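You operate a simulated robot arm through the tools that you are given. There is no shell and no other tool. Be economical: measure what you need, move in short steps, check, and stop when the job is done.

Carry out the task below with a simulated robot arm. There is one attempt and no reset: what you move stays moved.

## Task
Dry the wet number pad in the spot dryer for the time on the card.
Fine: hood shut, hands and what they hold out, while the lamp is on; hood open at the end. Where these are worked on the way, their far stop is far enough and under half their travel is too little: dryer hood.

It is judged by the outcome, as a careful person would: the job done as asked, and still so three seconds after it is handed in. It fails if anything else is knocked over, pushed out of place, dropped, spilled or broken.

## Robot
A 7-joint arm with a two-finger parallel gripper, fixed in place. Base frame: the origin is at the foot of the arm, x ahead of it, y to its left, z up. Units: mm, rad, N and s.
With the tool pointing down near the work surface it reaches from about 220 to 300 mm from the base axis. Its first joint turns from -1.152 to 1.152 rad. Payload 2.5 kg.
The tool frame sits at the grasp point between the pads (the TCP): z along the fingers, y along the line on which they close. The tips reach 23 mm beyond it. Largest opening 94 mm; finger width 38, thickness 10; the body of the gripper, 54 by 96 mm, starts 39 mm behind the TCP.
Orientation is that of the tool frame in the base frame, as a unit quaternion [w, x, y, z]. With the fingers straight down and closing along the base's y, the tool's x points along the base's -x, its y along +y and its z along -z.

## Interface
- The arm moves only by the tool play_rows. Its argument "targets" is a list of rows, each a list of 7 numbers: the shift along the tool's x, y, z in mm, then the turn, a rotation vector about the tool's x, y, z in rad, then the finger opening in mm, from 0 to 94. In form: [[tx, ty, tz, rx, ry, rz, jaw], ...]. A call has 1 to 20 rows; each row is the pose to reach, as a shift and turn from the pose commanded when the call began, along the tool's axes at that moment. A row lasts 0.2 s, in which the tool goes at most 50 mm and 0.15 rad; a call with a longer step from one row to the next is refused whole, and so is a gripper value outside its range. A pose out of reach is approached as far as the arm can. The call stops where the force on the tool passes 50 N (or 10 N more than at its start, if that is more) or the arm is blocked; 0.2 s more then pass. The fingers move at their own pace (about 108 mm/s each) and stop on an object; they squeeze with about 43 N. The grip force told is the motor's: it shows also when the fingers shut on nothing. Time passes only in rows, and 0.2 s behind the last, so rows that repeat a pose let the fingers close. It gives the time, the measured TCP pose, the force on the tool (base axes), the opening and the grip force at its end, in the units of the frame above (readings bear some noise), with the torque about the TCP (base axes, N m) and any sound that the robot's microphone picked up.
- Cameras (640 x 400 px; columns grow to the right, rows downward): "scene" is fixed at [117.8, -409, 540.5]; the picture's right is [0.82, -0.57, 0.00], its down [-0.35, -0.50, -0.79] and it looks along [0.45, 0.65, -0.61] (base axes); focal length 214 px, centre (320, 200). "wrist" rides on the gripper at [86, 16, -75] in the tool frame; the picture's right is [-0.18, 0.98, 0.00], its down [-0.58, -0.11, -0.81] and it looks along [-0.79, -0.15, 0.59] (tool axes); focal length 243 px, centre (320, 200).
- capture(camera): a new picture of that camera. It takes no simulated time.
- locate(camera, pixels): there is no depth. For up to 12 entries [column, row, z] of the newest picture of that camera ("zoom" is the newest enlarged one), the place [x, y] in the base frame at which the ray of that pixel passes the height z, good to about 2 mm. It takes no simulated time.
- close_up(camera, box): a new picture of the part [left, top, right, bottom] of that camera's present view, enlarged. It takes no simulated time.
- job_done(): hands the job in; it is judged then, once.

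Go step by step. Measure first, check grasps and placings, and put right what went wrong. The budget is 80 turns and 38 pictures, counting those below and the enlarged ones. Unless the task says otherwise, let go and move clear before handing in, and close with one line.

The tools are called after "Call:" by a JSON object that holds its "fn" and its "kwargs". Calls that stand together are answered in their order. play_rows: Moves the arm, as the interface text tells. Its arguments: {"type":"object","properties":{"targets":{"type":"array"}},"required":["targets"]} The other tools are called the same way: capture (camera) takes a picture; locate (camera, pixels) gives the place at which the rays of pixels pass given heights; close_up (camera, box) takes an enlarged picture of a part of a camera's view; job_done () hands the job in.

At the start:

```text
clock: 0.0
ee_pos: [441.1, -17.2, 341.5]
tcp_rot: [0.0, 0.0, 1.0, 0.001]
ft_force: [-0.5, 0.4, -0.5]
moment: [-0.01, 0.01, -0.02]
gripper_width: 94.0
gripper_force: 0.0
```

scene: 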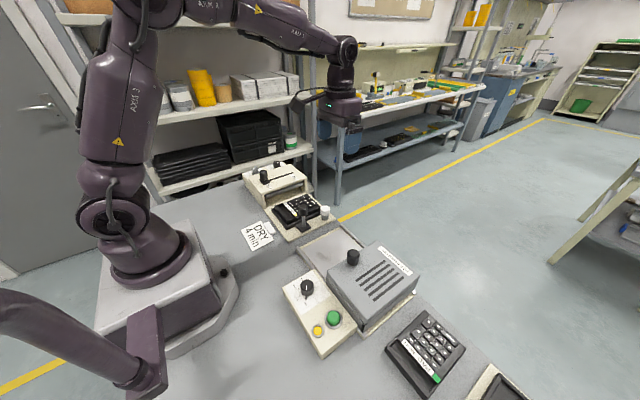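
wrist: 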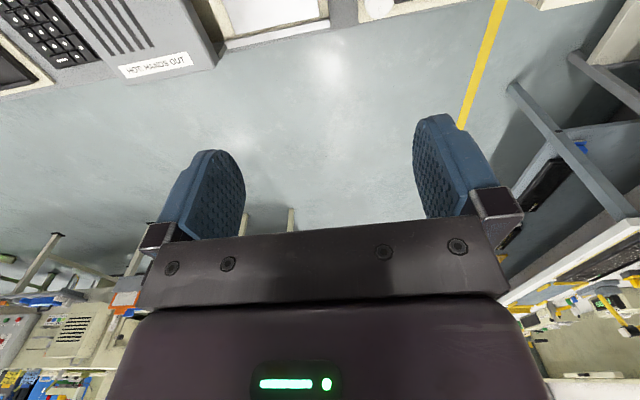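

The scene shows a card "DRY 4 min" (258,235), the dryer with hood (372,280), a control box with knob and green/yellow buttons (318,315), a number pad at (428,352), and another pad in a holder at (298,210). I'll look closer.

Call:
{"fn": "close_up", "kwargs": {"camera": "scene", "box": [270, 220, 430, 360]}}

Call:
{"fn": "close_up", "kwargs": {"camera": "scene", "box": [230, 150, 350, 260]}}

Call:
{"fn": "close_up", "kwargs": {"camera": "scene", "box": [370, 290, 530, 400]}}

```text
2.86 times, centred on (350, 290) of scene
```

zoom: 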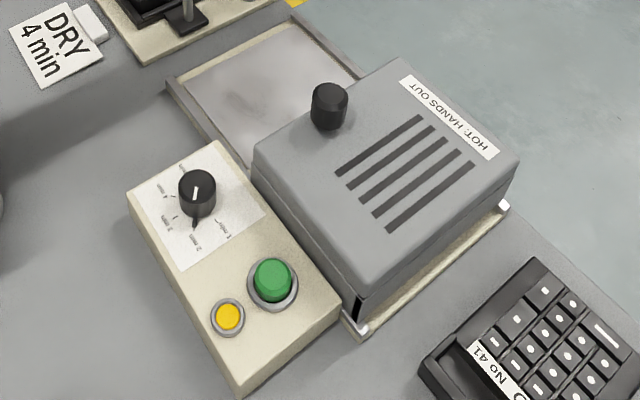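

```text
3.64 times, centred on (290, 205) of scene
```

zoom: 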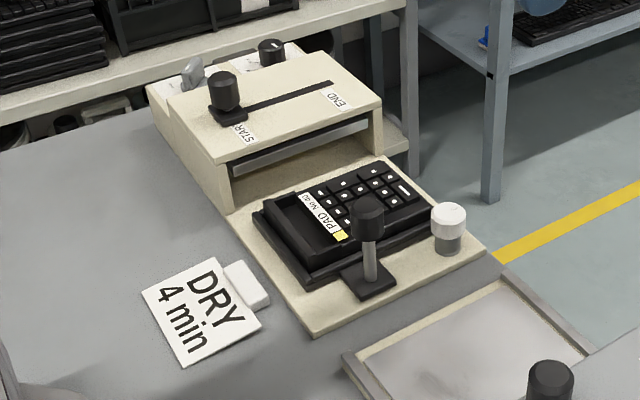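

```text
3.64 times, centred on (450, 345) of scene
```

zoom: 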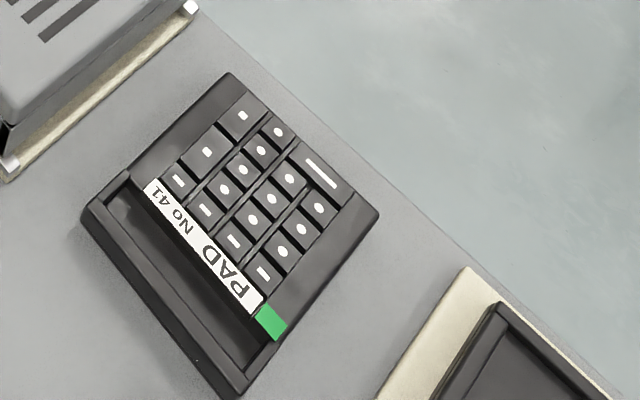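

Two pads are visible (yellow mark in a machine at (298,210), green mark at (428,352)) plus something at lower right. I'll locate the main features at the table height and above.

Call:
{"fn": "locate", "kwargs": {"camera": "scene", "pixels": [[428, 352, 0], [500, 395, 0], [298, 210, 30], [258, 235, 0], [333, 318, 50], [317, 331, 40], [307, 287, 60], [352, 256, 110], [330, 248, 0], [368, 335, 0], [417, 294, 0], [284, 290, 40]]}}

Call:
{"fn": "capture", "kwargs": {"camera": "scene"}}

```text
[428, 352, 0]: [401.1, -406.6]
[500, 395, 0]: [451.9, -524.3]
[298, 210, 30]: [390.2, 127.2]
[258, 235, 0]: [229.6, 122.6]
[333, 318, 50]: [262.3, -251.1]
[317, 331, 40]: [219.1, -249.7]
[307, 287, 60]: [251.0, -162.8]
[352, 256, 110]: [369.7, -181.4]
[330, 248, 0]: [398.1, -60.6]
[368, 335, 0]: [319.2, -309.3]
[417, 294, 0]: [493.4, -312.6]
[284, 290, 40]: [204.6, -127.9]
```

```text
32 pictures are left
```

scene: 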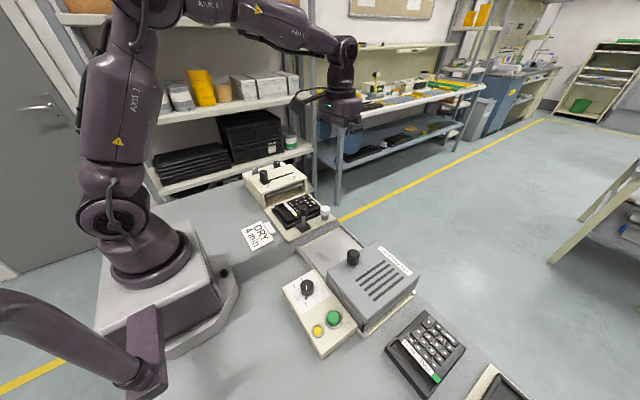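

By triangulating, the hood top is at about z=90, so the table is near z=0. I'll pull the arm back to use the wrist camera over the table and see which pad is wet.

Call:
{"fn": "play_rows", "kwargs": {"targets": [[40, 30, 0, 0, 0, 0, 94], [80, 60, 0, 0, 0, 0, 94], [120, 90, 0, 0, 0, 0, 94], [150, 130, 0, 0, 0, 0, 94]]}}

Call:
{"fn": "capture", "kwargs": {"camera": "wrist"}}

```text
clock: 1.0
ee_pos: [289.9, 113.5, 341.7]
tcp_rot: [0.0, 0.001, 1.0, 0.0]
ft_force: [0.2, 0.1, -0.3]
moment: [-0.01, -0.01, 0.0]
gripper_width: 94.1
gripper_force: 0.0
```

```text
31 pictures are left
```

wrist: 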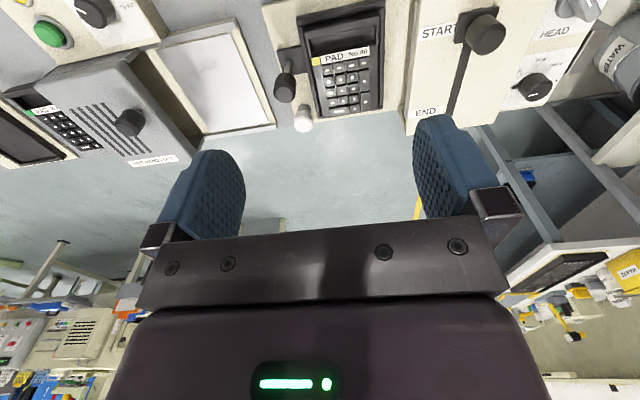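

Call:
{"fn": "close_up", "kwargs": {"camera": "wrist", "box": [240, 0, 440, 140]}}

Call:
{"fn": "close_up", "kwargs": {"camera": "wrist", "box": [440, 0, 640, 140]}}

Call:
{"fn": "close_up", "kwargs": {"camera": "wrist", "box": [0, 0, 200, 170]}}

```text
2.86 times, centred on (340, 70) of wrist
```

zoom: 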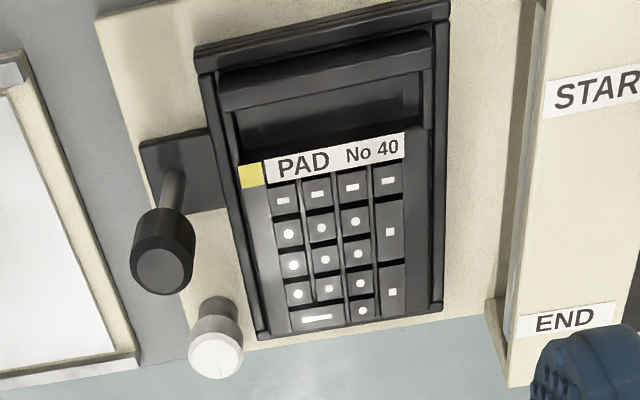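

```text
2.86 times, centred on (540, 70) of wrist
```

zoom: 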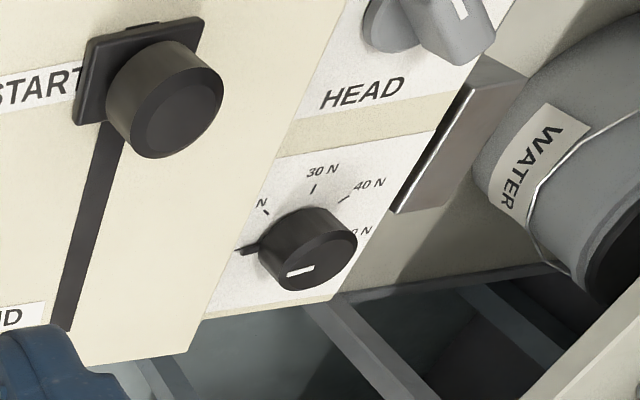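

```text
2.35 times, centred on (100, 85) of wrist
```

zoom: 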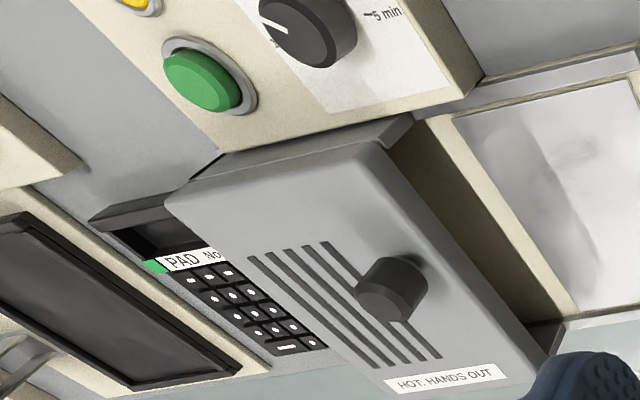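

Pad No 40 (yellow) sits in a rub-tester fixture; no droplets obvious. I'll move right to see Pad No 41 and the objects at right.

Call:
{"fn": "play_rows", "kwargs": {"targets": [[0, -48, 0, 0, 0, 0, 94], [0, -96, 0, 0, 0, 0, 94], [0, -144, 0, 0, 0, 0, 94], [0, -192, 0, 0, 0, 0, 94], [0, -240, 0, 0, 0, 0, 94], [0, -288, 0, 0, 0, 0, 94], [0, -336, 0, 0, 0, 0, 94], [0, -384, 0, 0, 0, 0, 94], [10, -430, 0, 0, 0, 0, 94]]}}

Call:
{"fn": "capture", "kwargs": {"camera": "wrist"}}

```text
clock: 3.0
ee_pos: [281.1, -317.0, 344.3]
tcp_rot: [-0.001, -0.001, 1.0, 0.0]
ft_force: [-0.2, -0.7, 0.1]
moment: [-0.01, -0.03, 0.0]
gripper_width: 94.2
gripper_force: 0.0
```

```text
27 pictures are left
```

wrist: 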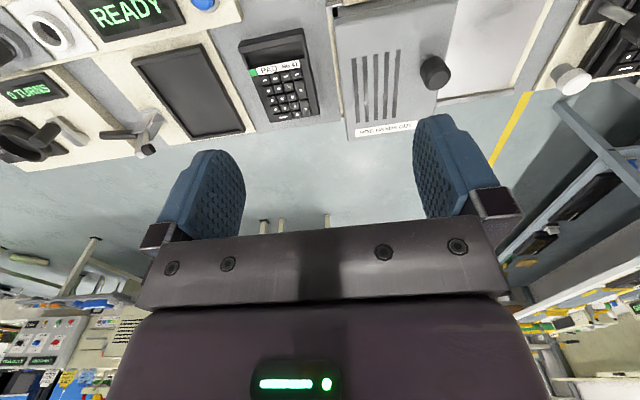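

Call:
{"fn": "close_up", "kwargs": {"camera": "wrist", "box": [230, 10, 340, 140]}}

Call:
{"fn": "close_up", "kwargs": {"camera": "wrist", "box": [0, 0, 250, 170]}}

```text
3.08 times, centred on (285, 75) of wrist
```

zoom: 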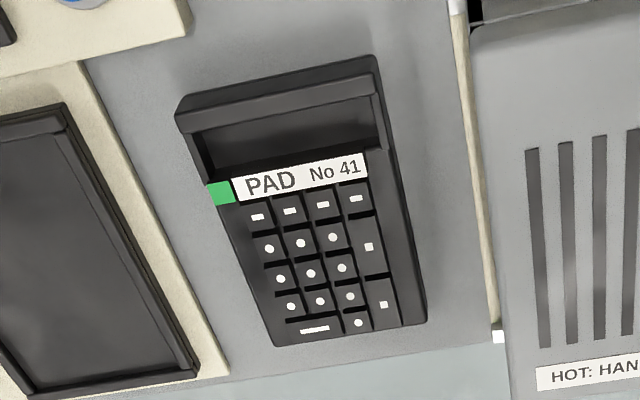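

```text
2.35 times, centred on (125, 85) of wrist
```

zoom: 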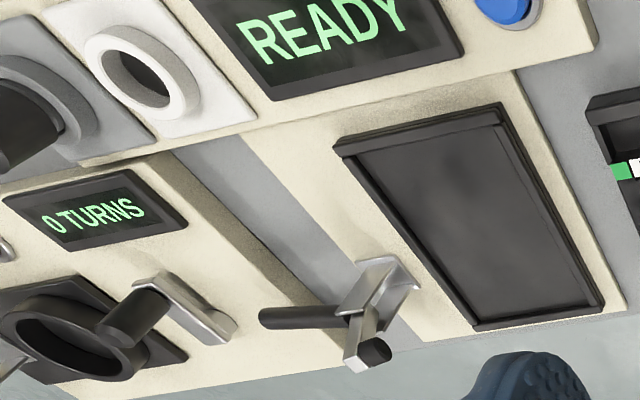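

No droplets evident at this distance. I'll locate the key items and get closer.

Call:
{"fn": "locate", "kwargs": {"camera": "wrist", "pixels": [[238, 42, 15], [303, 27, 15], [320, 112, 15], [272, 124, 15], [435, 72, 110], [350, 120, 0], [440, 5, 0], [516, 90, 0], [345, 135, 60], [572, 80, 40]]}}

Call:
{"fn": "play_rows", "kwargs": {"targets": [[40, -20, 40, 0, 0, 0, 94], [50, -40, 80, 0, 0, 0, 94], [60, -50, 120, 0, 0, 0, 94], [60, -50, 150, 0, 0, 0, 94]]}}

Call:
{"fn": "capture", "kwargs": {"camera": "wrist"}}

```text
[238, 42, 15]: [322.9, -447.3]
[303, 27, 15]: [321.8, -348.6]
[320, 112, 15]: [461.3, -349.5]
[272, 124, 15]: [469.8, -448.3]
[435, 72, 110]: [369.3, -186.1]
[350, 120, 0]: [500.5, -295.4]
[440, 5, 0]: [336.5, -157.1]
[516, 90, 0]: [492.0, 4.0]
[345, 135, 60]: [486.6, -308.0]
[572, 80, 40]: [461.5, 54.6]
```

```text
refused: row 1 steps farther than a row can; nothing moved
```

```text
24 pictures are left
```

wrist: 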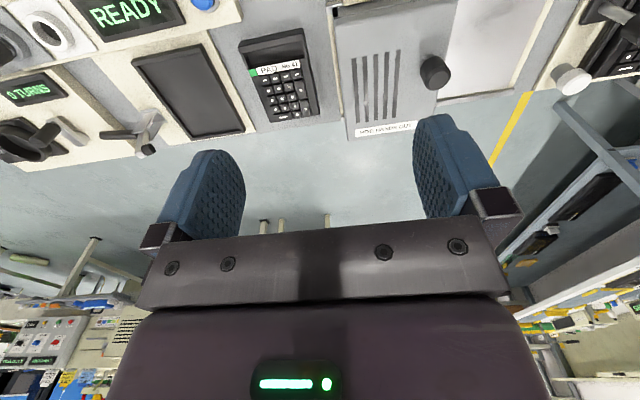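

The step was too long per row. I'll tilt the camera downward and approach Pad 41 in smaller steps.

Call:
{"fn": "play_rows", "kwargs": {"targets": [[0, -20, 30, 0, 0.1, 0, 94], [0, -40, 60, 0, 0.2, 0, 94], [-10, -60, 90, 0, 0.3, 0, 94], [-20, -75, 115, 0, 0.4, 0, 94], [-30, -75, 130, 0, 0.4, 0, 94]]}}

Call:
{"fn": "capture", "kwargs": {"camera": "wrist"}}

```text
clock: 4.2
ee_pos: [312.5, -391.5, 211.4]
tcp_rot: [-0.199, 0.001, 0.98, 0.0]
ft_force: [0.1, 0.6, 0.1]
moment: [-0.01, -0.01, -0.02]
gripper_width: 93.9
gripper_force: 0.1
```

```text
23 pictures are left
```

wrist: 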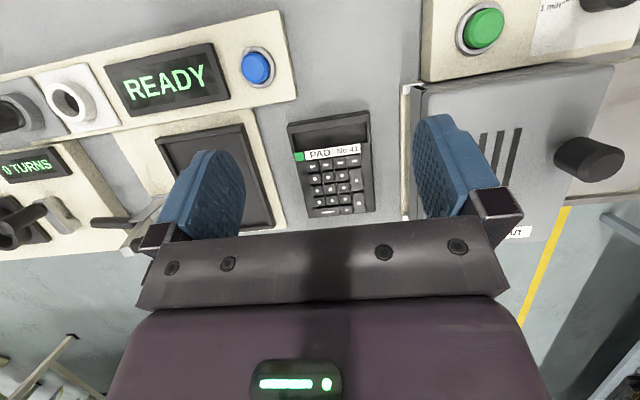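

The arm reaches here. A close-up of Pad 41.

Call:
{"fn": "close_up", "kwargs": {"camera": "wrist", "box": [270, 100, 400, 225]}}

Call:
{"fn": "locate", "kwargs": {"camera": "wrist", "pixels": [[288, 122, 30], [368, 110, 30], [375, 210, 20], [310, 218, 20], [288, 122, 0], [368, 110, 0], [375, 210, 0], [310, 218, 0]]}}

```text
3.20 times, centred on (335, 162) of wrist
```

zoom: 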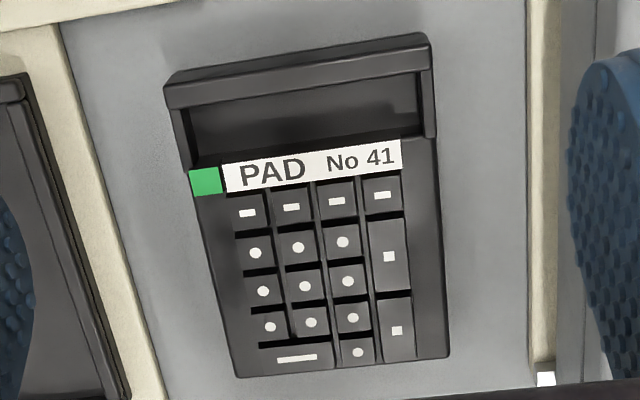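

```text
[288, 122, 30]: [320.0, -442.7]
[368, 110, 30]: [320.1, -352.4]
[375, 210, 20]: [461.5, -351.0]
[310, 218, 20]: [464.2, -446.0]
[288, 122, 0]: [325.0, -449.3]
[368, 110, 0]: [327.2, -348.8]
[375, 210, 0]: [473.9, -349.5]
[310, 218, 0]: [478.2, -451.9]
```

Pad 41 looks dry with no sheen. Now compare Pad 40 from the same view.

Call:
{"fn": "play_rows", "kwargs": {"targets": [[0, 48, -4, 0, 0, 0, 94], [0, 96, -8, 0, 0, 0, 94], [0, 144, -12, 0, 0, 0, 94], [0, 192, -16, 0, 0, 0, 94], [0, 240, -20, 0, 0, 0, 94], [0, 288, -20, 0, 0, 0, 94], [0, 336, -20, 0, 0, 0, 94], [0, 384, -20, 0, 0, 0, 94], [0, 432, -20, 0, 0, 0, 94], [0, 480, -20, 0, 0, 0, 94], [0, 510, -20, 0, 0, 0, 94]]}}

Call:
{"fn": "capture", "kwargs": {"camera": "wrist"}}

```text
clock: 6.6
ee_pos: [317.1, 118.6, 228.0]
tcp_rot: [-0.198, 0.001, 0.98, 0.0]
ft_force: [0.8, -1.1, 0.3]
moment: [-0.02, 0.01, -0.01]
gripper_width: 94.0
gripper_force: 0.0
```

```text
21 pictures are left
```

wrist: 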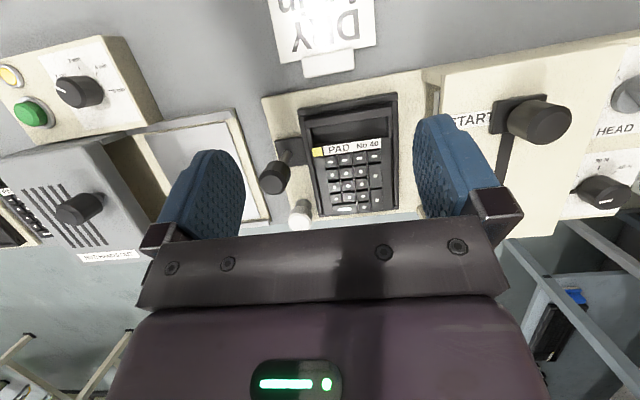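

Call:
{"fn": "close_up", "kwargs": {"camera": "wrist", "box": [260, 85, 410, 230]}}

Call:
{"fn": "close_up", "kwargs": {"camera": "wrist", "box": [0, 30, 160, 150]}}

Call:
{"fn": "locate", "kwargs": {"camera": "wrist", "pixels": [[275, 178, 60], [299, 215, 50], [300, 107, 20], [396, 94, 20], [399, 207, 20], [320, 220, 20], [305, 112, 35], [390, 100, 35], [235, 108, 0], [268, 215, 0], [148, 145, 0], [75, 210, 110]]}}

```text
2.76 times, centred on (335, 158) of wrist
```

zoom: 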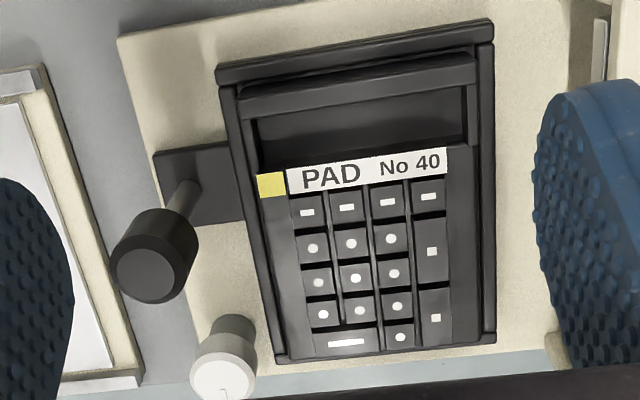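

```text
3.33 times, centred on (80, 90) of wrist
```

zoom: 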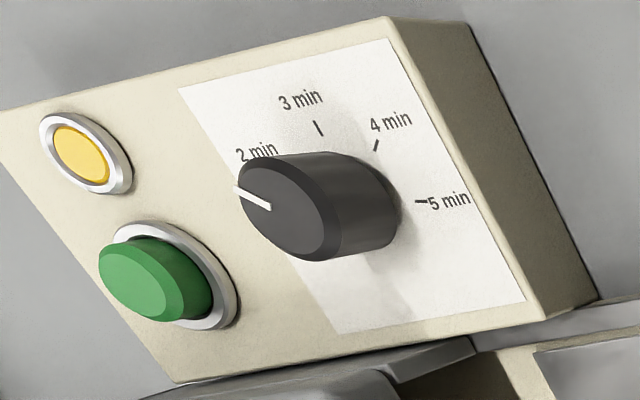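

```text
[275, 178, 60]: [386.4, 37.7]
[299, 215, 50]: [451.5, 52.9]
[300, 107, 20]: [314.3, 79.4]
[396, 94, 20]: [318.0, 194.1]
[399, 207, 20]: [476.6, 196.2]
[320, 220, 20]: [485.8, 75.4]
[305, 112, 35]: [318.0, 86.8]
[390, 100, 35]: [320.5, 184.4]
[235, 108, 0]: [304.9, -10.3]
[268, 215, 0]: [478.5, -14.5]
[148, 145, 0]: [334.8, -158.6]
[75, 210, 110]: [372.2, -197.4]
```

Dial points to 2 min and must be set to 4. I still need to determine which pad is wet; zooming tightly on Pad 40's surface here and Pad 41's from the scene.

Call:
{"fn": "close_up", "kwargs": {"camera": "wrist", "box": [315, 130, 390, 180]}}

Call:
{"fn": "close_up", "kwargs": {"camera": "scene", "box": [390, 305, 470, 390]}}

```text
8.00 times, centred on (352, 155) of wrist
```

zoom: 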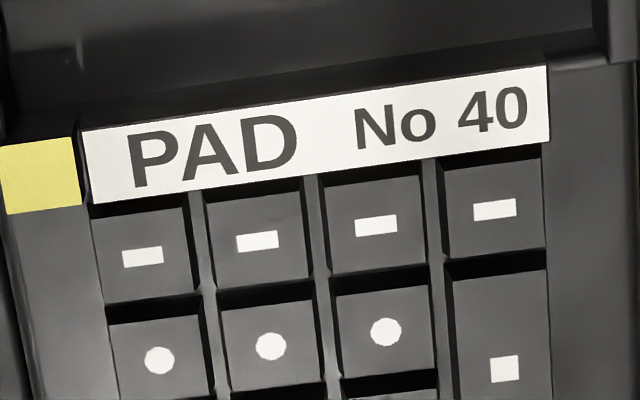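

```text
4.71 times, centred on (430, 348) of scene
```

zoom: 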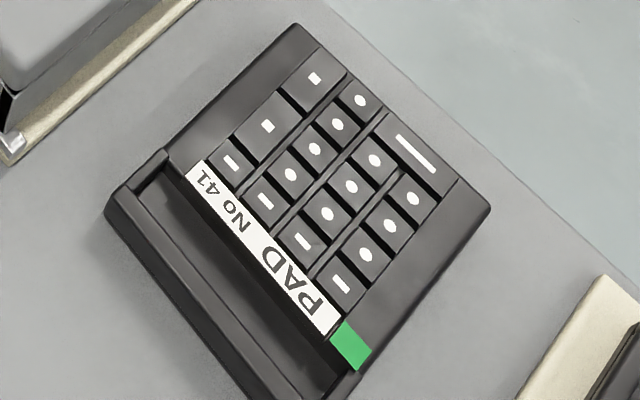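

Not decisive yet; zooming into the rest of Pad 40's surface from here.

Call:
{"fn": "close_up", "kwargs": {"camera": "wrist", "box": [295, 92, 400, 152]}}

Call:
{"fn": "close_up", "kwargs": {"camera": "wrist", "box": [255, 155, 405, 230]}}

```text
6.10 times, centred on (348, 122) of wrist
```

zoom: 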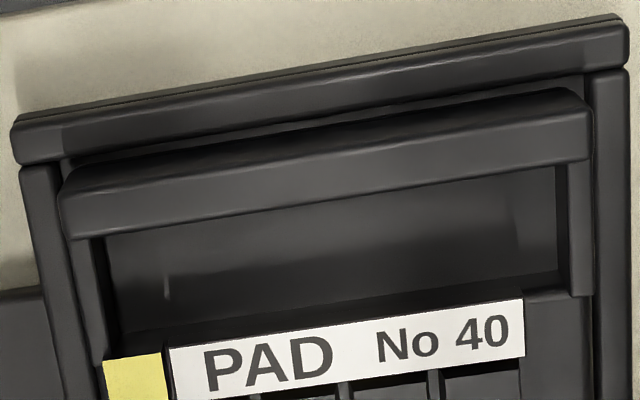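

```text
4.27 times, centred on (330, 192) of wrist
```

zoom: 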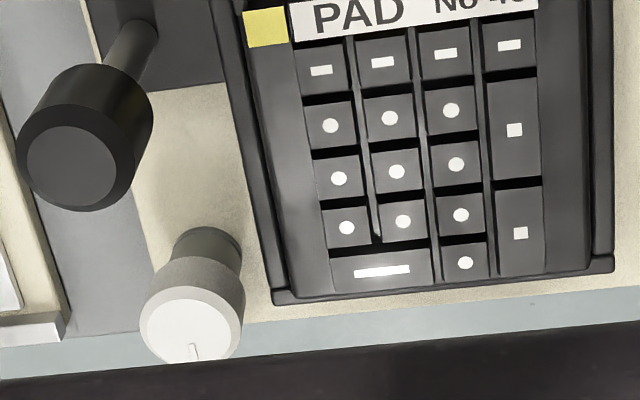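

Pad 40 sits in a nest with a clamp lever beside it. I'll clear the arm and view Pad 40 tightly from the scene camera for a like-for-like comparison with Pad 41.

Call:
{"fn": "play_rows", "kwargs": {"targets": [[0, -48, -5, 0, 0, 0, 94], [0, -96, -10, 0, 0, 0, 94], [0, -144, -10, 0, 0, 0, 94], [0, -192, -10, 0, 0, 0, 94], [0, -240, -10, 0, 0, 0, 94], [0, -288, -10, 0, 0, 0, 94], [0, -336, -10, 0, 0, 0, 94], [0, -384, -10, 0, 0, 0, 94], [0, -432, -10, 0, 0, 0, 94]]}}

Call:
{"fn": "close_up", "kwargs": {"camera": "scene", "box": [265, 185, 335, 232]}}

```text
clock: 8.6
ee_pos: [324.2, -312.4, 236.6]
tcp_rot: [-0.199, -0.001, 0.98, -0.001]
ft_force: [-0.2, 0.5, 0.7]
moment: [0.03, 0.02, 0.02]
gripper_width: 94.1
gripper_force: 0.1
```

```text
8.51 times, centred on (300, 208) of scene
```

zoom: 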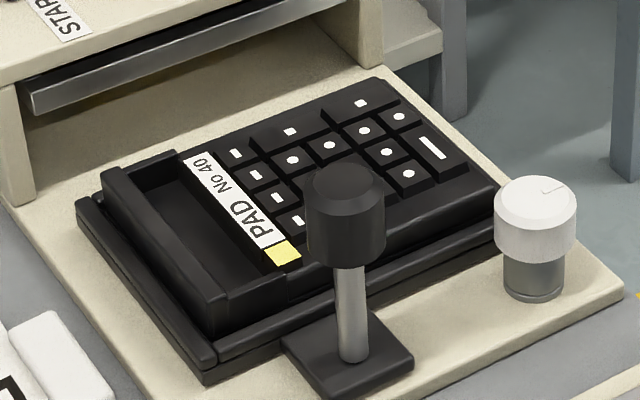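

Pad 40 looks about as dark as its nest. I'll put the camera in the same relative pose over Pad 41 for a direct comparison of sheen.

Call:
{"fn": "play_rows", "kwargs": {"targets": [[0, -40, 3, 0, 0, 0, 94], [0, -80, 6, 0, 0, 0, 94], [5, -103, 10, 0, 0, 0, 94], [5, -103, 10, 0, 0, 0, 94]]}}

Call:
{"fn": "close_up", "kwargs": {"camera": "wrist", "box": [260, 85, 410, 230]}}

Call:
{"fn": "close_up", "kwargs": {"camera": "wrist", "box": [295, 92, 400, 152]}}

```text
clock: 9.6
ee_pos: [313.9, -416.1, 230.4]
tcp_rot: [-0.198, 0.0, 0.98, 0.0]
ft_force: [-0.2, 0.8, 0.3]
moment: [-0.02, 0.01, 0.01]
gripper_width: 94.1
gripper_force: 0.0
```

```text
2.76 times, centred on (335, 158) of wrist
```

zoom: 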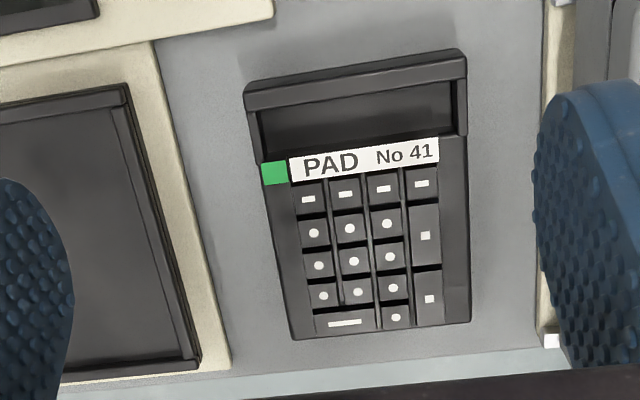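

```text
6.10 times, centred on (348, 122) of wrist
```

zoom: 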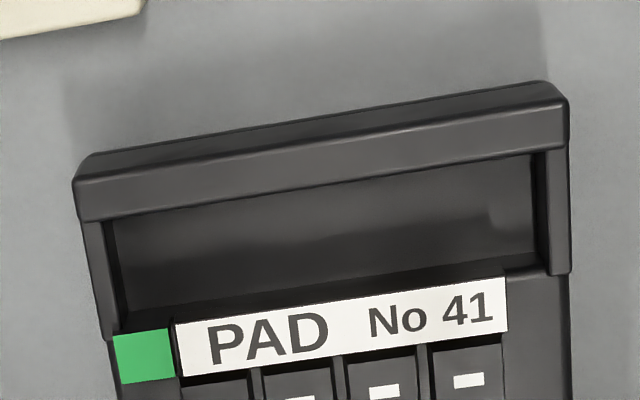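

Pad 40 appears darker with a wet sheen, and it sits in the wet-rub tester with the WATER bottle, so I take Pad 40 as the wet one. Now measuring heights by triangulating.

Call:
{"fn": "locate", "kwargs": {"camera": "zoom", "pixels": [[142, 355, 0], [142, 355, 20], [142, 355, 30], [80, 178, 30], [565, 100, 30], [80, 178, 20], [565, 100, 20]]}}

Call:
{"fn": "locate", "kwargs": {"camera": "scene", "pixels": [[436.6, 378.8, 0], [436.6, 378.8, 20], [436.6, 378.8, 30], [296, 214.7, 20], [296, 214.7, 35], [296, 214.7, 50], [277, 203, 40], [277, 203, 50], [287.7, 221, 40]]}}

```text
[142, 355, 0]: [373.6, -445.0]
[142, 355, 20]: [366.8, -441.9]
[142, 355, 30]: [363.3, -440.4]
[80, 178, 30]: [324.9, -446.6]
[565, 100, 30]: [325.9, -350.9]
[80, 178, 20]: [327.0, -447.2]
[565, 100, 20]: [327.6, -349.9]
```

```text
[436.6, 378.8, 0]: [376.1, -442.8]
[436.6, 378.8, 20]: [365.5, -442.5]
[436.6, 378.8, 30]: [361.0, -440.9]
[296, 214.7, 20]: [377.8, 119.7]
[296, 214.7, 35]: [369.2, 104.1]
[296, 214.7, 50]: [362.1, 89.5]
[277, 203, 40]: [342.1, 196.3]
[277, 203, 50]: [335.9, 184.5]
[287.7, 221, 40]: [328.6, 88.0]
```

Triangulating hump corner of Pad 41 to get pad height and true width.

Call:
{"fn": "locate", "kwargs": {"camera": "zoom", "pixels": [[546, 82, 10], [546, 82, 40], [90, 155, 10], [90, 155, 40], [566, 102, 40], [77, 180, 40], [106, 335, 20], [566, 270, 20]]}}

Call:
{"fn": "locate", "kwargs": {"camera": "scene", "pixels": [[384.8, 349.5, 10], [384.8, 349.5, 40], [397.5, 336.5, 10], [397.5, 336.5, 40], [466, 349.5, 0], [466, 349.5, 20], [425.5, 310.5, 0], [425.5, 310.5, 20]]}}

```text
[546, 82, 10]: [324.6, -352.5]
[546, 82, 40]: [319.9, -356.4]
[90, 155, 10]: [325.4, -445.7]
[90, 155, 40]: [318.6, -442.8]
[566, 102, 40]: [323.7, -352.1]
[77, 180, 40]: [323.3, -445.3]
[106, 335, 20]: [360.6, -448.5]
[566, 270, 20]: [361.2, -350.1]
```

```text
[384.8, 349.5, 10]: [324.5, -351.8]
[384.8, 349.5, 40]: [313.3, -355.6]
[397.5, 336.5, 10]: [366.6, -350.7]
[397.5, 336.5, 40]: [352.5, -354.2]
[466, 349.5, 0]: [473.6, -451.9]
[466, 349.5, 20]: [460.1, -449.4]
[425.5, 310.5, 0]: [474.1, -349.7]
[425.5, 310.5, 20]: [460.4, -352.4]
```

The pad is about 97 mm wide (too wide for the jaw), so the hump bar at its near end is the handle: jaws closing along x, one finger in the recess. First I'll untilt and move left, clear of the scene camera's view of the dial.

Call:
{"fn": "play_rows", "kwargs": {"targets": [[16, 25, -20, 0, -0.1, 0, 94], [16, 60, -37, 0, -0.2, 0, 94], [16, 105, -37, 0, -0.3, 0, 94], [16, 150, -37, 0, -0.4, 0, 94], [16, 199, -37, 0, -0.4, 0, 94], [16, 248, -37, 0, -0.4, 0, 94], [16, 297, -37, 0, -0.4, 0, 94], [16, 346, -37, 0, -0.4, 0, 94], [16, 395, -37, 0, -0.4, 0, 94], [16, 444, -37, 0, -0.4, 0, 94], [16, 493, -37, 0, -0.4, 0, 94], [16, 542, -37, 0, -0.4, 0, 94]]}}

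Call:
{"fn": "close_up", "kwargs": {"camera": "scene", "box": [280, 265, 345, 310]}}

```text
clock: 12.2
ee_pos: [316.0, 127.5, 271.4]
tcp_rot: [0.0, 0.0, 1.0, 0.0]
ft_force: [0.4, -0.2, 1.1]
moment: [-0.01, 0.0, -0.03]
gripper_width: 94.0
gripper_force: 0.1
```

```text
8.89 times, centred on (312, 288) of scene
```

zoom: 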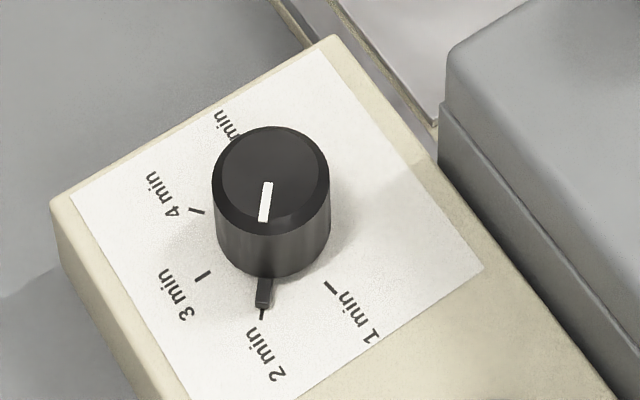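

The dial clearly points at 2 min; marks 1–5 are spaced around it. Locating the knob and marks at panel-height guesses.

Call:
{"fn": "locate", "kwargs": {"camera": "zoom", "pixels": [[330, 287, 40], [262, 315, 40], [203, 276, 40], [196, 211, 40], [272, 235, 40], [270, 172, 65], [265, 205, 65], [212, 172, 65], [328, 172, 65], [55, 203, 40], [55, 240, 0], [333, 38, 40]]}}

```text
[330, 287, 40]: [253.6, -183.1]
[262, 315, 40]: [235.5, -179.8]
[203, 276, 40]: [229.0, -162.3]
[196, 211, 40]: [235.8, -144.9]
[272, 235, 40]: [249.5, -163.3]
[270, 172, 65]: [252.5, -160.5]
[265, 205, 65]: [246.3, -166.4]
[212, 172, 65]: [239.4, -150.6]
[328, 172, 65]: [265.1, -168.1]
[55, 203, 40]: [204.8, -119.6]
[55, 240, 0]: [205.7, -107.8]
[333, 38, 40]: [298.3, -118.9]
```

The dial centre is about (250.5,-162.5), marks are 50° apart, and 2→4 is a 100° clockwise turn seen from above (positive about tool z). Moving above the dial with jaws across the pointer tab.

Call:
{"fn": "play_rows", "kwargs": {"targets": [[8, -40, 5, 0, 0, -0.1, 70], [16, -80, 10, 0, 0, -0.2, 70], [24, -120, 20, 0, 0, -0.3, 70], [32, -160, 30, 0, 0, -0.42, 70], [40, -200, 40, 0, 0, -0.54, 70], [50, -240, 50, 0, 0, -0.66, 70], [60, -280, 70, 0, 0, -0.78, 70], [65.5, -290, 110, 0, 0, -0.855, 70], [65.5, -290, 150, 0, 0, -0.855, 70], [65.5, -290, 150, 0, 0, -0.855, 70]]}}

Call:
{"fn": "close_up", "kwargs": {"camera": "scene", "box": [260, 225, 370, 310]}}

```text
clock: 14.4
ee_pos: [250.4, -166.4, 118.4]
tcp_rot: [0.0, -0.415, 0.91, 0.0]
ft_force: [-0.3, 0.3, -0.3]
moment: [0.0, -0.02, 0.05]
gripper_width: 69.7
gripper_force: 0.1
```

```text
4.71 times, centred on (315, 268) of scene
```

zoom: 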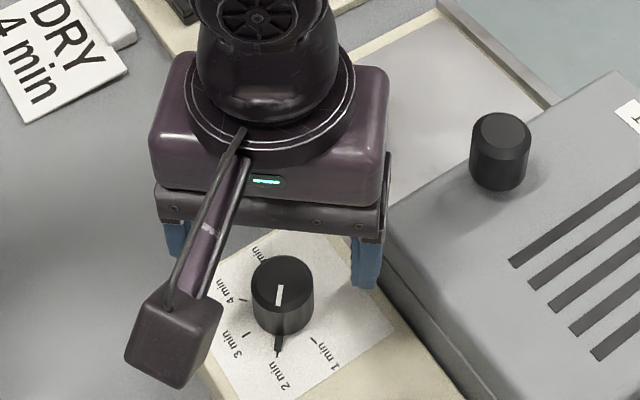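

Positioned over the dial; tool body is clear of hood. Descending slowly around the knob and then closing.

Call:
{"fn": "play_rows", "kwargs": {"targets": [[-2, 2, 15, 0, 0, 0, 70], [-2, 2, 30, 0, 0, 0, 70], [-2, 2, 40, 0, 0, 0, 70], [-2, 2, 46, 0, 0, 0, 70], [-2, 2, 46, 0, 0, 0, 30], [-2, 2, 46, 0, 0, 0, 26], [-2, 2, 46, 0, 0, 0, 26]]}}

```text
clock: 16.0
ee_pos: [250.8, -163.2, 73.6]
tcp_rot: [0.0, -0.414, 0.91, -0.001]
ft_force: [6.0, -5.2, -10.5]
moment: [0.01, -0.13, -0.03]
gripper_width: 31.6
gripper_force: 45.1
```

Knob gripped at 31.6 mm. Turning 100° clockwise.

Call:
{"fn": "play_rows", "kwargs": {"targets": [[0, 0, 0, 0, 0, 0.1342, 26], [0, 0, 0, 0, 0, 0.2685, 26], [0, 0, 0, 0, 0, 0.4027, 26], [0, 0, 0, 0, 0, 0.537, 26], [0, 0, 0, 0, 0, 0.671, 26], [0, 0, 0, 0, 0, 0.805, 26], [0, 0, 0, 0, 0, 0.94, 26], [0, 0, 0, 0, 0, 1.074, 26], [0, 0, 0, 0, 0, 1.208, 26], [0, 0, 0, 0, 0, 1.342, 26], [0, 0, 0, 0, 0, 1.477, 26], [0, 0, 0, 0, 0, 1.611, 26], [0, 0, 0, 0, 0, 1.745, 26], [0, 0, 0, 0, 0, 1.745, 26]]}}

```text
clock: 19.0
ee_pos: [251.0, -157.6, 74.3]
tcp_rot: [-0.002, 0.427, 0.904, 0.004]
ft_force: [16.1, 38.2, -2.4]
moment: [0.66, 0.0, 0.12]
gripper_width: 31.9
gripper_force: 45.3
```

Turned (0.427/0.904 ≈ +0.88 rad). There's some side load; I'll release and lift to check the pointer.

Call:
{"fn": "play_rows", "kwargs": {"targets": [[0, 0, 0, 0, 0, 0, 50], [0, 0, 0, 0, 0, 0, 70], [0, 0, 0, 0, 0, 0, 70], [0, 0, -30, 0, 0, 0, 70], [0, 0, -70, 0, 0, 0, 70], [20, 20, -110, 0, 0, -0.1, 70], [30, 50, -140, 0, 0, -0.25, 70]]}}

Call:
{"fn": "close_up", "kwargs": {"camera": "scene", "box": [280, 265, 345, 310]}}

```text
clock: 20.6
ee_pos: [271.3, -104.8, 214.8]
tcp_rot: [-0.001, 0.315, 0.949, 0.0]
ft_force: [0.7, 0.2, -0.5]
moment: [-0.01, -0.03, 0.02]
gripper_width: 69.9
gripper_force: 0.0
```

```text
8.89 times, centred on (312, 288) of scene
```

zoom: 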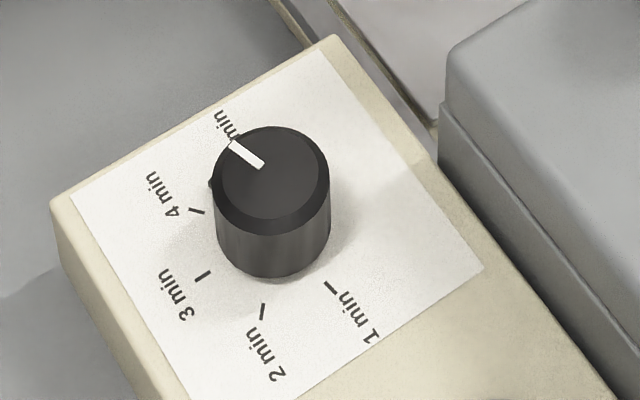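

The pointer moved past; measuring its angle against the marks.

Call:
{"fn": "locate", "kwargs": {"camera": "zoom", "pixels": [[230, 142, 65], [263, 167, 65], [270, 172, 65], [211, 185, 42], [272, 235, 40], [238, 140, 40], [196, 211, 40]]}}

```text
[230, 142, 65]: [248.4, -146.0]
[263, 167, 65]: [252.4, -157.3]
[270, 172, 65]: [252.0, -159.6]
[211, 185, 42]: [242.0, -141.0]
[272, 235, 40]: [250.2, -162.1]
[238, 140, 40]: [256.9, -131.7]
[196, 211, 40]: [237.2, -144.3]
```

The pointer is at ~109° while the 4-min mark is at ~130°; refined knob centre (252.3,-160.2). I'll re-grip perpendicular to the tab and turn back ~21°.

Call:
{"fn": "play_rows", "kwargs": {"targets": [[-5, -15, 25, 0, 0, 0.14, 70], [-10, -30, 50, 0, 0, 0.28, 70], [-15, -45, 75, 0, 0, 0.42, 70], [-17.9, -55.8, 95, 0, 0, 0.54, 70], [-17.9, -55.8, 110, 0, 0, 0.58, 70], [-17.9, -55.8, 125, 0, 0, 0.58, 70], [-17.9, -55.8, 135, 0, 0, 0.58, 70], [-17.9, -55.8, 142, 0, 0, 0.58, 70], [-17.9, -55.8, 142, 0, 0, 0.58, 70]]}}

Call:
{"fn": "play_rows", "kwargs": {"targets": [[0, 0, 0, 0, 0, 0, 40], [0, 0, 0, 0, 0, 0, 28], [0, 0, 0, 0, 0, 0, 28]]}}

```text
clock: 22.6
ee_pos: [250.3, -164.3, 73.4]
tcp_rot: [0.0, 0.573, 0.819, 0.0]
ft_force: [-0.4, 0.6, 1.7]
moment: [0.01, -0.01, 0.01]
gripper_width: 70.2
gripper_force: 0.0
```

```text
clock: 23.4
ee_pos: [251.6, -164.6, 74.0]
tcp_rot: [0.002, 0.572, 0.82, 0.001]
ft_force: [18.1, 6.3, -3.4]
moment: [-0.09, -0.25, -0.03]
gripper_width: 36.1
gripper_force: 9.0
```

Off by ~4 mm in y; I'll re-open, recentre, close again.

Call:
{"fn": "play_rows", "kwargs": {"targets": [[0, 0, 0, 0, 0, 0, 60], [3.1, 3.2, 0, 0, 0, 0, 60], [3.1, 3.2, 0, 0, 0, 0, 60], [3.1, 3.2, 0, 0, 0, 0, 28], [3.1, 3.2, 0, 0, 0, 0, 28], [3.1, 3.2, 0, 0, 0, 0, 28], [3.1, 3.2, 0, 0, 0, 0, 28]]}}

```text
clock: 25.0
ee_pos: [251.7, -158.9, 72.9]
tcp_rot: [0.001, 0.573, 0.82, 0.001]
ft_force: [9.0, 4.1, -7.3]
moment: [-0.22, -0.21, 0.04]
gripper_width: 31.8
gripper_force: 44.8
```

Call:
{"fn": "play_rows", "kwargs": {"targets": [[0, 0, 0, 0, 0, -0.12, 28], [0, 0, 0, 0, 0, -0.24, 28], [0, 0, 0, 0, 0, -0.36, 28], [0, 0, 0, 0, 0, -0.36, 28], [0, 0, 0, 0, 0, -0.36, 50], [0, 0, 0, 0, 0, -0.36, 70], [0, 0, -15, 0, 0, -0.36, 70], [0, 0, -55, 0, 0, -0.36, 70], [-10, 30, -95, 0, 0, -0.4, 70], [-10, 70, -125, 0, 0, -0.5, 70]]}}

Call:
{"fn": "close_up", "kwargs": {"camera": "scene", "box": [280, 265, 345, 310]}}

```text
refused: row 9 steps farther than a row can; nothing moved
```

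```text
8.89 times, centred on (312, 288) of scene
```

zoom: 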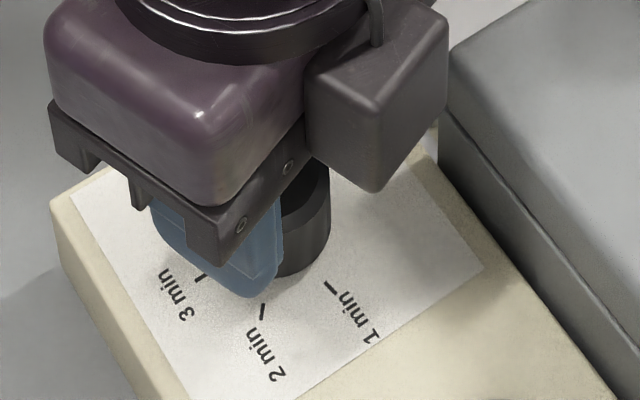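

The call was refused for one long step; resending with shorter steps.

Call:
{"fn": "play_rows", "kwargs": {"targets": [[0, 0, 0, 0, 0, -0.12, 28], [0, 0, 0, 0, 0, -0.24, 28], [0, 0, 0, 0, 0, -0.36, 28], [0, 0, 0, 0, 0, -0.36, 28], [0, 0, 0, 0, 0, -0.36, 50], [0, 0, 0, 0, 0, -0.36, 70], [0, 0, -15, 0, 0, -0.36, 70], [0, 0, -50, 0, 0, -0.36, 70], [-10, 20, -85, 0, 0, -0.4, 70], [-10, 45, -115, 0, 0, -0.5, 70], [-10, 70, -140, 0, 0, -0.6, 70]]}}

Call:
{"fn": "close_up", "kwargs": {"camera": "scene", "box": [280, 265, 345, 310]}}

```text
clock: 27.4
ee_pos: [321.5, -146.7, 211.1]
tcp_rot: [-0.001, 0.305, 0.952, 0.0]
ft_force: [-0.4, 0.2, 0.4]
moment: [-0.02, 0.04, -0.02]
gripper_width: 70.1
gripper_force: 0.0
```

```text
8.89 times, centred on (312, 288) of scene
```

zoom: 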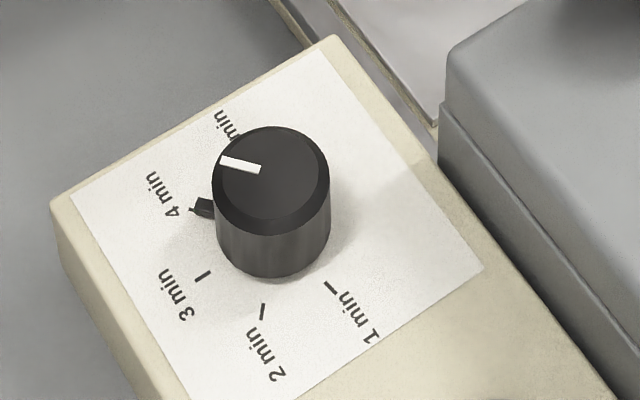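

The pointer tab now sits on the 4-min tick (191,210). Next: go above Pad 40's hump with the jaws rotated to close along x, camera on the free (−y) side.

Call:
{"fn": "play_rows", "kwargs": {"targets": [[10, 14.5, 0, 0, 0, -0.137, 60], [20, 29, 0, 0, 0, -0.274, 50], [30, 43.5, 0, 0, 0, -0.411, 40], [40, 58, 0, 0, 0, -0.548, 34], [50, 72.5, 0, 0, 0, -0.685, 34], [60, 87, 0, 0, 0, -0.822, 34], [70, 101.5, 0, 0, 0, -0.959, 34], [80, 116, 0, 0, 0, -1.096, 34], [90, 130.5, 0, 0, 0, -1.233, 34], [100, 145, 0, 0, 0, -1.37, 34], [110, 159.5, 0, 0, 0, -1.507, 34], [120, 174, 0, 0, 0, -1.644, 34], [130, 188.5, 0, 0, 0, -1.781, 34], [140, 203, 0, 0, 0, -1.918, 34], [150, 217.5, 0, 0, 0, -2.055, 34], [159.5, 231.3, 0, 0, 0, -2.19, 34], [159.5, 231.3, 45, 0, 0, -2.19, 34], [159.5, 231.3, 90, 0, 0, -2.19, 34], [159.5, 231.3, 106, 0, 0, -2.19, 34], [159.5, 231.3, 106, 0, 0, -2.19, 34]]}}

Call:
{"fn": "close_up", "kwargs": {"camera": "wrist", "box": [140, 60, 500, 285]}}

```text
clock: 31.6
ee_pos: [326.8, 138.4, 107.6]
tcp_rot: [0.0, -0.707, 0.707, 0.0]
ft_force: [-0.7, -0.2, 0.6]
moment: [-0.02, 0.02, -0.01]
gripper_width: 34.0
gripper_force: 0.0
```

```text
1.78 times, centred on (320, 172) of wrist
```

zoom: 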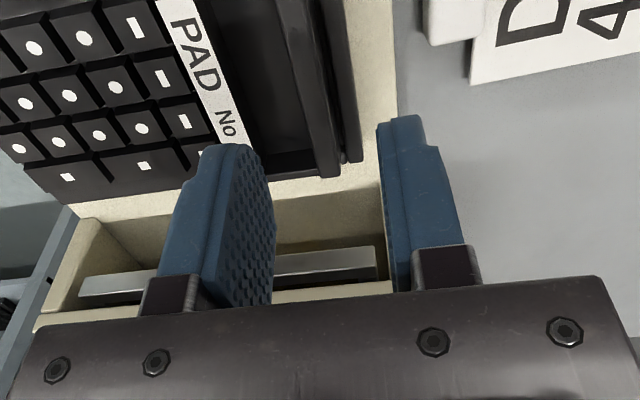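

The fingers straddle the hump region. Measuring hump and rail lines in this zoom view.

Call:
{"fn": "locate", "kwargs": {"camera": "zoom", "pixels": [[278, 10, 55], [292, 100, 55], [318, 100, 55], [330, 100, 40], [350, 100, 38], [225, 100, 45], [345, 160, 38], [335, 175, 38], [310, 150, 55], [322, 10, 38]]}}

Call:
{"fn": "close_up", "kwargs": {"camera": "wrist", "box": [250, 60, 370, 170]}}

```text
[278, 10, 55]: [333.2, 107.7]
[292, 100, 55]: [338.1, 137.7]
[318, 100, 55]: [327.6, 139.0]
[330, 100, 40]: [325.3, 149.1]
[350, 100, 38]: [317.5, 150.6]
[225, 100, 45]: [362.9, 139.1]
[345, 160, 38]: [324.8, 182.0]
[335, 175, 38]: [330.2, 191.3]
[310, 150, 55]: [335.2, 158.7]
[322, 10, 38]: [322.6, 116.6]
```

```text
3.64 times, centred on (310, 115) of wrist
```

zoom: 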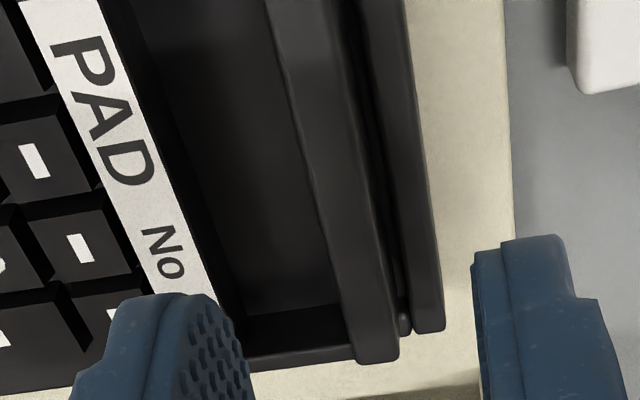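

Hump bar and rail are now clearly distinct. Locating their edges.

Call:
{"fn": "locate", "kwargs": {"camera": "zoom", "pixels": [[318, 200, 55], [368, 200, 55], [385, 200, 38], [430, 200, 38], [205, 200, 45], [355, 360, 50], [400, 355, 50], [445, 325, 38]]}}

```text
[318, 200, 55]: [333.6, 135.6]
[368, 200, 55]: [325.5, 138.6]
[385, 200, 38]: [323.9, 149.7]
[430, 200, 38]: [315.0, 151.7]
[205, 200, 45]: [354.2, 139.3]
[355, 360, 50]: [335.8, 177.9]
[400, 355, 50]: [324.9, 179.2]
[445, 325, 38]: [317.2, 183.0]
```

Hump spans x≈325–334, rail ends ≈324, recess reaches 354. Descending centred at x≈329 with 24 mm opening.

Call:
{"fn": "play_rows", "kwargs": {"targets": [[0, -2.2, 10, 0, 0, 0, 24], [0, -2.2, 20, 0, 0, 0, 24], [0, -2.2, 30, 0, 0, 0, 24], [0, -2.2, 36, 0, 0, 0, 24], [0, -2.2, 40, 0, 0, 0, 24], [0, -2.2, 40, 0, 0, 0, 24]]}}

```text
clock: 33.0
ee_pos: [326.7, 136.6, 67.5]
tcp_rot: [-0.001, -0.707, 0.707, 0.001]
ft_force: [0.6, 0.3, 0.2]
moment: [0.02, 0.01, 0.02]
gripper_width: 24.1
gripper_force: 0.0
```

No contact. Closing on the hump.

Call:
{"fn": "play_rows", "kwargs": {"targets": [[0, 0, 0, 0, 0, 0, 12], [0, 0, 0, 0, 0, 0, 4], [0, 0, 0, 0, 0, 0, 4], [0, 0, 0, 0, 0, 0, 4]]}}

```text
clock: 34.0
ee_pos: [325.5, 137.2, 68.0]
tcp_rot: [0.0, -0.706, 0.708, 0.0]
ft_force: [-0.5, -0.3, 11.0]
moment: [-0.05, 0.01, -0.01]
gripper_width: 3.4
gripper_force: 0.0
```

The jaws closed just above the hump (3.4 mm, small upward force), so the hump is lower than I estimated. Reopening and going ~11 mm lower.

Call:
{"fn": "play_rows", "kwargs": {"targets": [[0, 0, 0, 0, 0, 0, 24], [0, -3, -3, 0, 0, 0, 24], [0, -3, 3, 0, 0, 0, 24], [0, -3, 7, 0, 0, 0, 24], [0, -3, 11, 0, 0, 0, 24], [0, -3, 11, 0, 0, 0, 24]]}}

```text
clock: 35.4
ee_pos: [329.9, 136.2, 56.0]
tcp_rot: [0.0, 0.707, -0.707, -0.001]
ft_force: [-0.2, -0.6, -0.9]
moment: [0.02, -0.02, -0.01]
gripper_width: 24.1
gripper_force: 0.0
```

Call:
{"fn": "play_rows", "kwargs": {"targets": [[0, 0, 0, 0, 0, 0, 12], [0, 0, 0, 0, 0, 0, 0], [0, 0, 0, 0, 0, 0, 0], [0, 0, 0, 0, 0, 0, 0]]}}

```text
clock: 36.4
ee_pos: [330.8, 137.2, 56.1]
tcp_rot: [0.0, -0.706, 0.708, 0.001]
ft_force: [-0.7, 0.6, 1.1]
moment: [0.06, 0.0, 0.07]
gripper_width: 8.8
gripper_force: 43.3
```

Gripped at 8.8 mm, matching the hump thickness. Lifting a little and checking.

Call:
{"fn": "play_rows", "kwargs": {"targets": [[0, 0, -4, 0, 0, 0, 0], [0, 0, -10, 0, 0, 0, 0], [0, 0, -20, 0, 0, 0, 0], [0, 0, -30, 0, 0, 0, 0], [0, 0, -45, 0, 0, 0, 0], [0, 0, -60, 0, 0, 0, 0], [0, 0, -60, 0, 0, 0, 0]]}}

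Call:
{"fn": "capture", "kwargs": {"camera": "scene"}}

```text
clock: 38.0
ee_pos: [330.2, 136.2, 114.2]
tcp_rot: [0.001, -0.707, 0.708, 0.0]
ft_force: [0.2, 0.7, -1.5]
moment: [0.03, 0.06, -0.02]
gripper_width: 9.2
gripper_force: 43.4
```

```text
4 pictures are left
```

scene: 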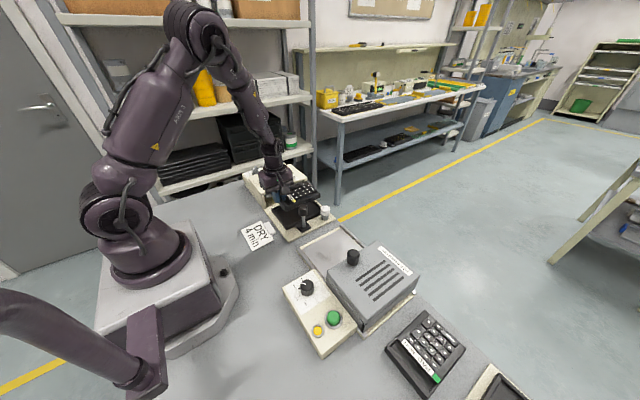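

Pad 40 is held and lifted cleanly. Locating the dryer tray corners before carrying.

Call:
{"fn": "locate", "kwargs": {"camera": "scene", "pixels": [[341.3, 227.8, 5], [300.3, 248.7, 5], [325.5, 277.8, 5], [337.2, 223.5, 10], [296.5, 248, 10], [363, 248, 10], [327, 279, 10], [352, 256, 115], [379, 245, 88], [328, 277, 60], [333, 318, 40], [317.5, 331, 35]]}}

Call:
{"fn": "play_rows", "kwargs": {"targets": [[0, 0, -40, 0, 0, 0, 0], [0, 0, -80, 0, 0, 0, 0], [30, 0, -90, 0, 0, 0, 0], [65, 0, -90, 0, 0, 0, 0], [100, 0, -90, 0, 0, 0, 0], [135, 0, -90, 0, 0, 0, 0], [170, 0, -90, 0, 0, 0, 0], [200, 0, -90, 0, 0, 0, 0], [223, 0, -90, 0, 0, 0, 0], [223, 0, -90, 0, 0, 0, 0]]}}

```text
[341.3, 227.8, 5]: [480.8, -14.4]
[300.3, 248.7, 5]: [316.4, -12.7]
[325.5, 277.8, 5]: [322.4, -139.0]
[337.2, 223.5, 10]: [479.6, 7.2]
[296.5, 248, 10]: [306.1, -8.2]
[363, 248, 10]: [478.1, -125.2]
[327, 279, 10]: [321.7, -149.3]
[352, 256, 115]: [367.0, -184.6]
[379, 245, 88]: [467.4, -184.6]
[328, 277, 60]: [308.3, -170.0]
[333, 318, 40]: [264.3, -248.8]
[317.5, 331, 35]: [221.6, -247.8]
```

```text
clock: 40.2
ee_pos: [330.5, -88.1, 204.8]
tcp_rot: [0.0, -0.707, 0.707, 0.0]
ft_force: [-1.0, 1.3, -1.2]
moment: [0.01, 0.08, -0.02]
gripper_width: 9.1
gripper_force: 43.0
```

Tray panel spans x 316–480, y −13 to about −155. Lowering the pad at y≈−80, stopping just above the tray.

Call:
{"fn": "play_rows", "kwargs": {"targets": [[-8, 0, 35, 0, 0, 0, 0], [-8, 0, 70, 0, 0, 0, 0], [-8, 0, 105, 0, 0, 0, 0], [-8, 0, 130, 0, 0, 0, 0], [-8, 0, 142, 0, 0, 0, 0], [-8, 0, 148, 0, 0, 0, 0], [-8, 0, 148, 0, 0, 0, 0]]}}

```text
clock: 41.8
ee_pos: [329.8, -79.9, 56.5]
tcp_rot: [0.0, -0.707, 0.708, 0.0]
ft_force: [0.3, -0.3, -1.6]
moment: [-0.01, 0.09, 0.0]
gripper_width: 9.1
gripper_force: 43.8
```

Call:
{"fn": "play_rows", "kwargs": {"targets": [[0, 0, 2, 0, 0, 0, 0], [0, 0, 4, 0, 0, 0, 0], [0, 0, 6, 0, 0, 0, 0], [0, 0, 8, 0, 0, 0, 0], [0, 0, 8, 0, 0, 0, 0]]}}

```text
clock: 43.0
ee_pos: [330.5, -78.4, 49.5]
tcp_rot: [-0.001, -0.706, 0.708, 0.0]
ft_force: [-2.7, -0.9, 6.5]
moment: [0.19, 0.03, 0.02]
gripper_width: 9.4
gripper_force: 43.0
```

Pad has touched down (+6.5 N). Releasing and rising.

Call:
{"fn": "play_rows", "kwargs": {"targets": [[0, 0, 0, 0, 0, 0, 14], [0, 0, 0, 0, 0, 0, 22], [0, 0, 0, 0, 0, 0, 22], [0, 0, -20, 0, 0, 0, 22], [0, 0, -60, 0, 0, 0, 22], [0, 0, -100, 0, 0, 0, 22], [0, 0, -130, 0, 0, 0, 22]]}}

Call:
{"fn": "play_rows", "kwargs": {"targets": [[-40, 0, 0, 0, 0, 0, 22], [-80, 0, 0, 0, 0, 0, 22], [-120, 0, 0, 0, 0, 0, 22], [-160, 0, 0, 0, 0, 0, 22]]}}

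Call:
{"fn": "close_up", "kwargs": {"camera": "scene", "box": [250, 170, 430, 340]}}

```text
clock: 44.6
ee_pos: [335.3, -79.4, 179.5]
tcp_rot: [0.0, 0.707, -0.707, 0.0]
ft_force: [0.4, 0.4, 0.0]
moment: [0.03, 0.0, -0.03]
gripper_width: 22.0
gripper_force: 0.1
```

```text
clock: 45.6
ee_pos: [332.7, 82.7, 180.6]
tcp_rot: [0.0, -0.706, 0.708, 0.0]
ft_force: [-0.2, 0.3, 0.3]
moment: [-0.05, -0.01, -0.02]
gripper_width: 21.9
gripper_force: 0.0
```

```text
2.35 times, centred on (340, 255) of scene
```

zoom: 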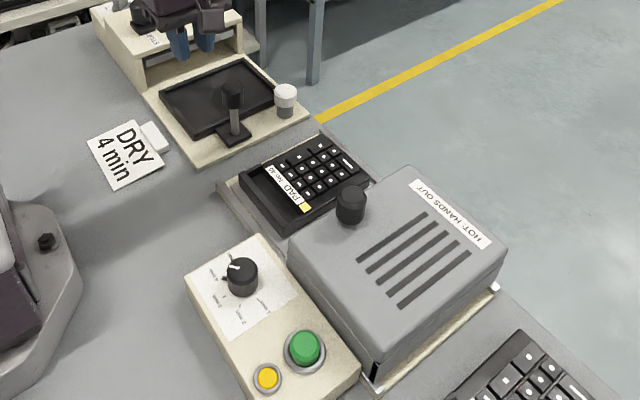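

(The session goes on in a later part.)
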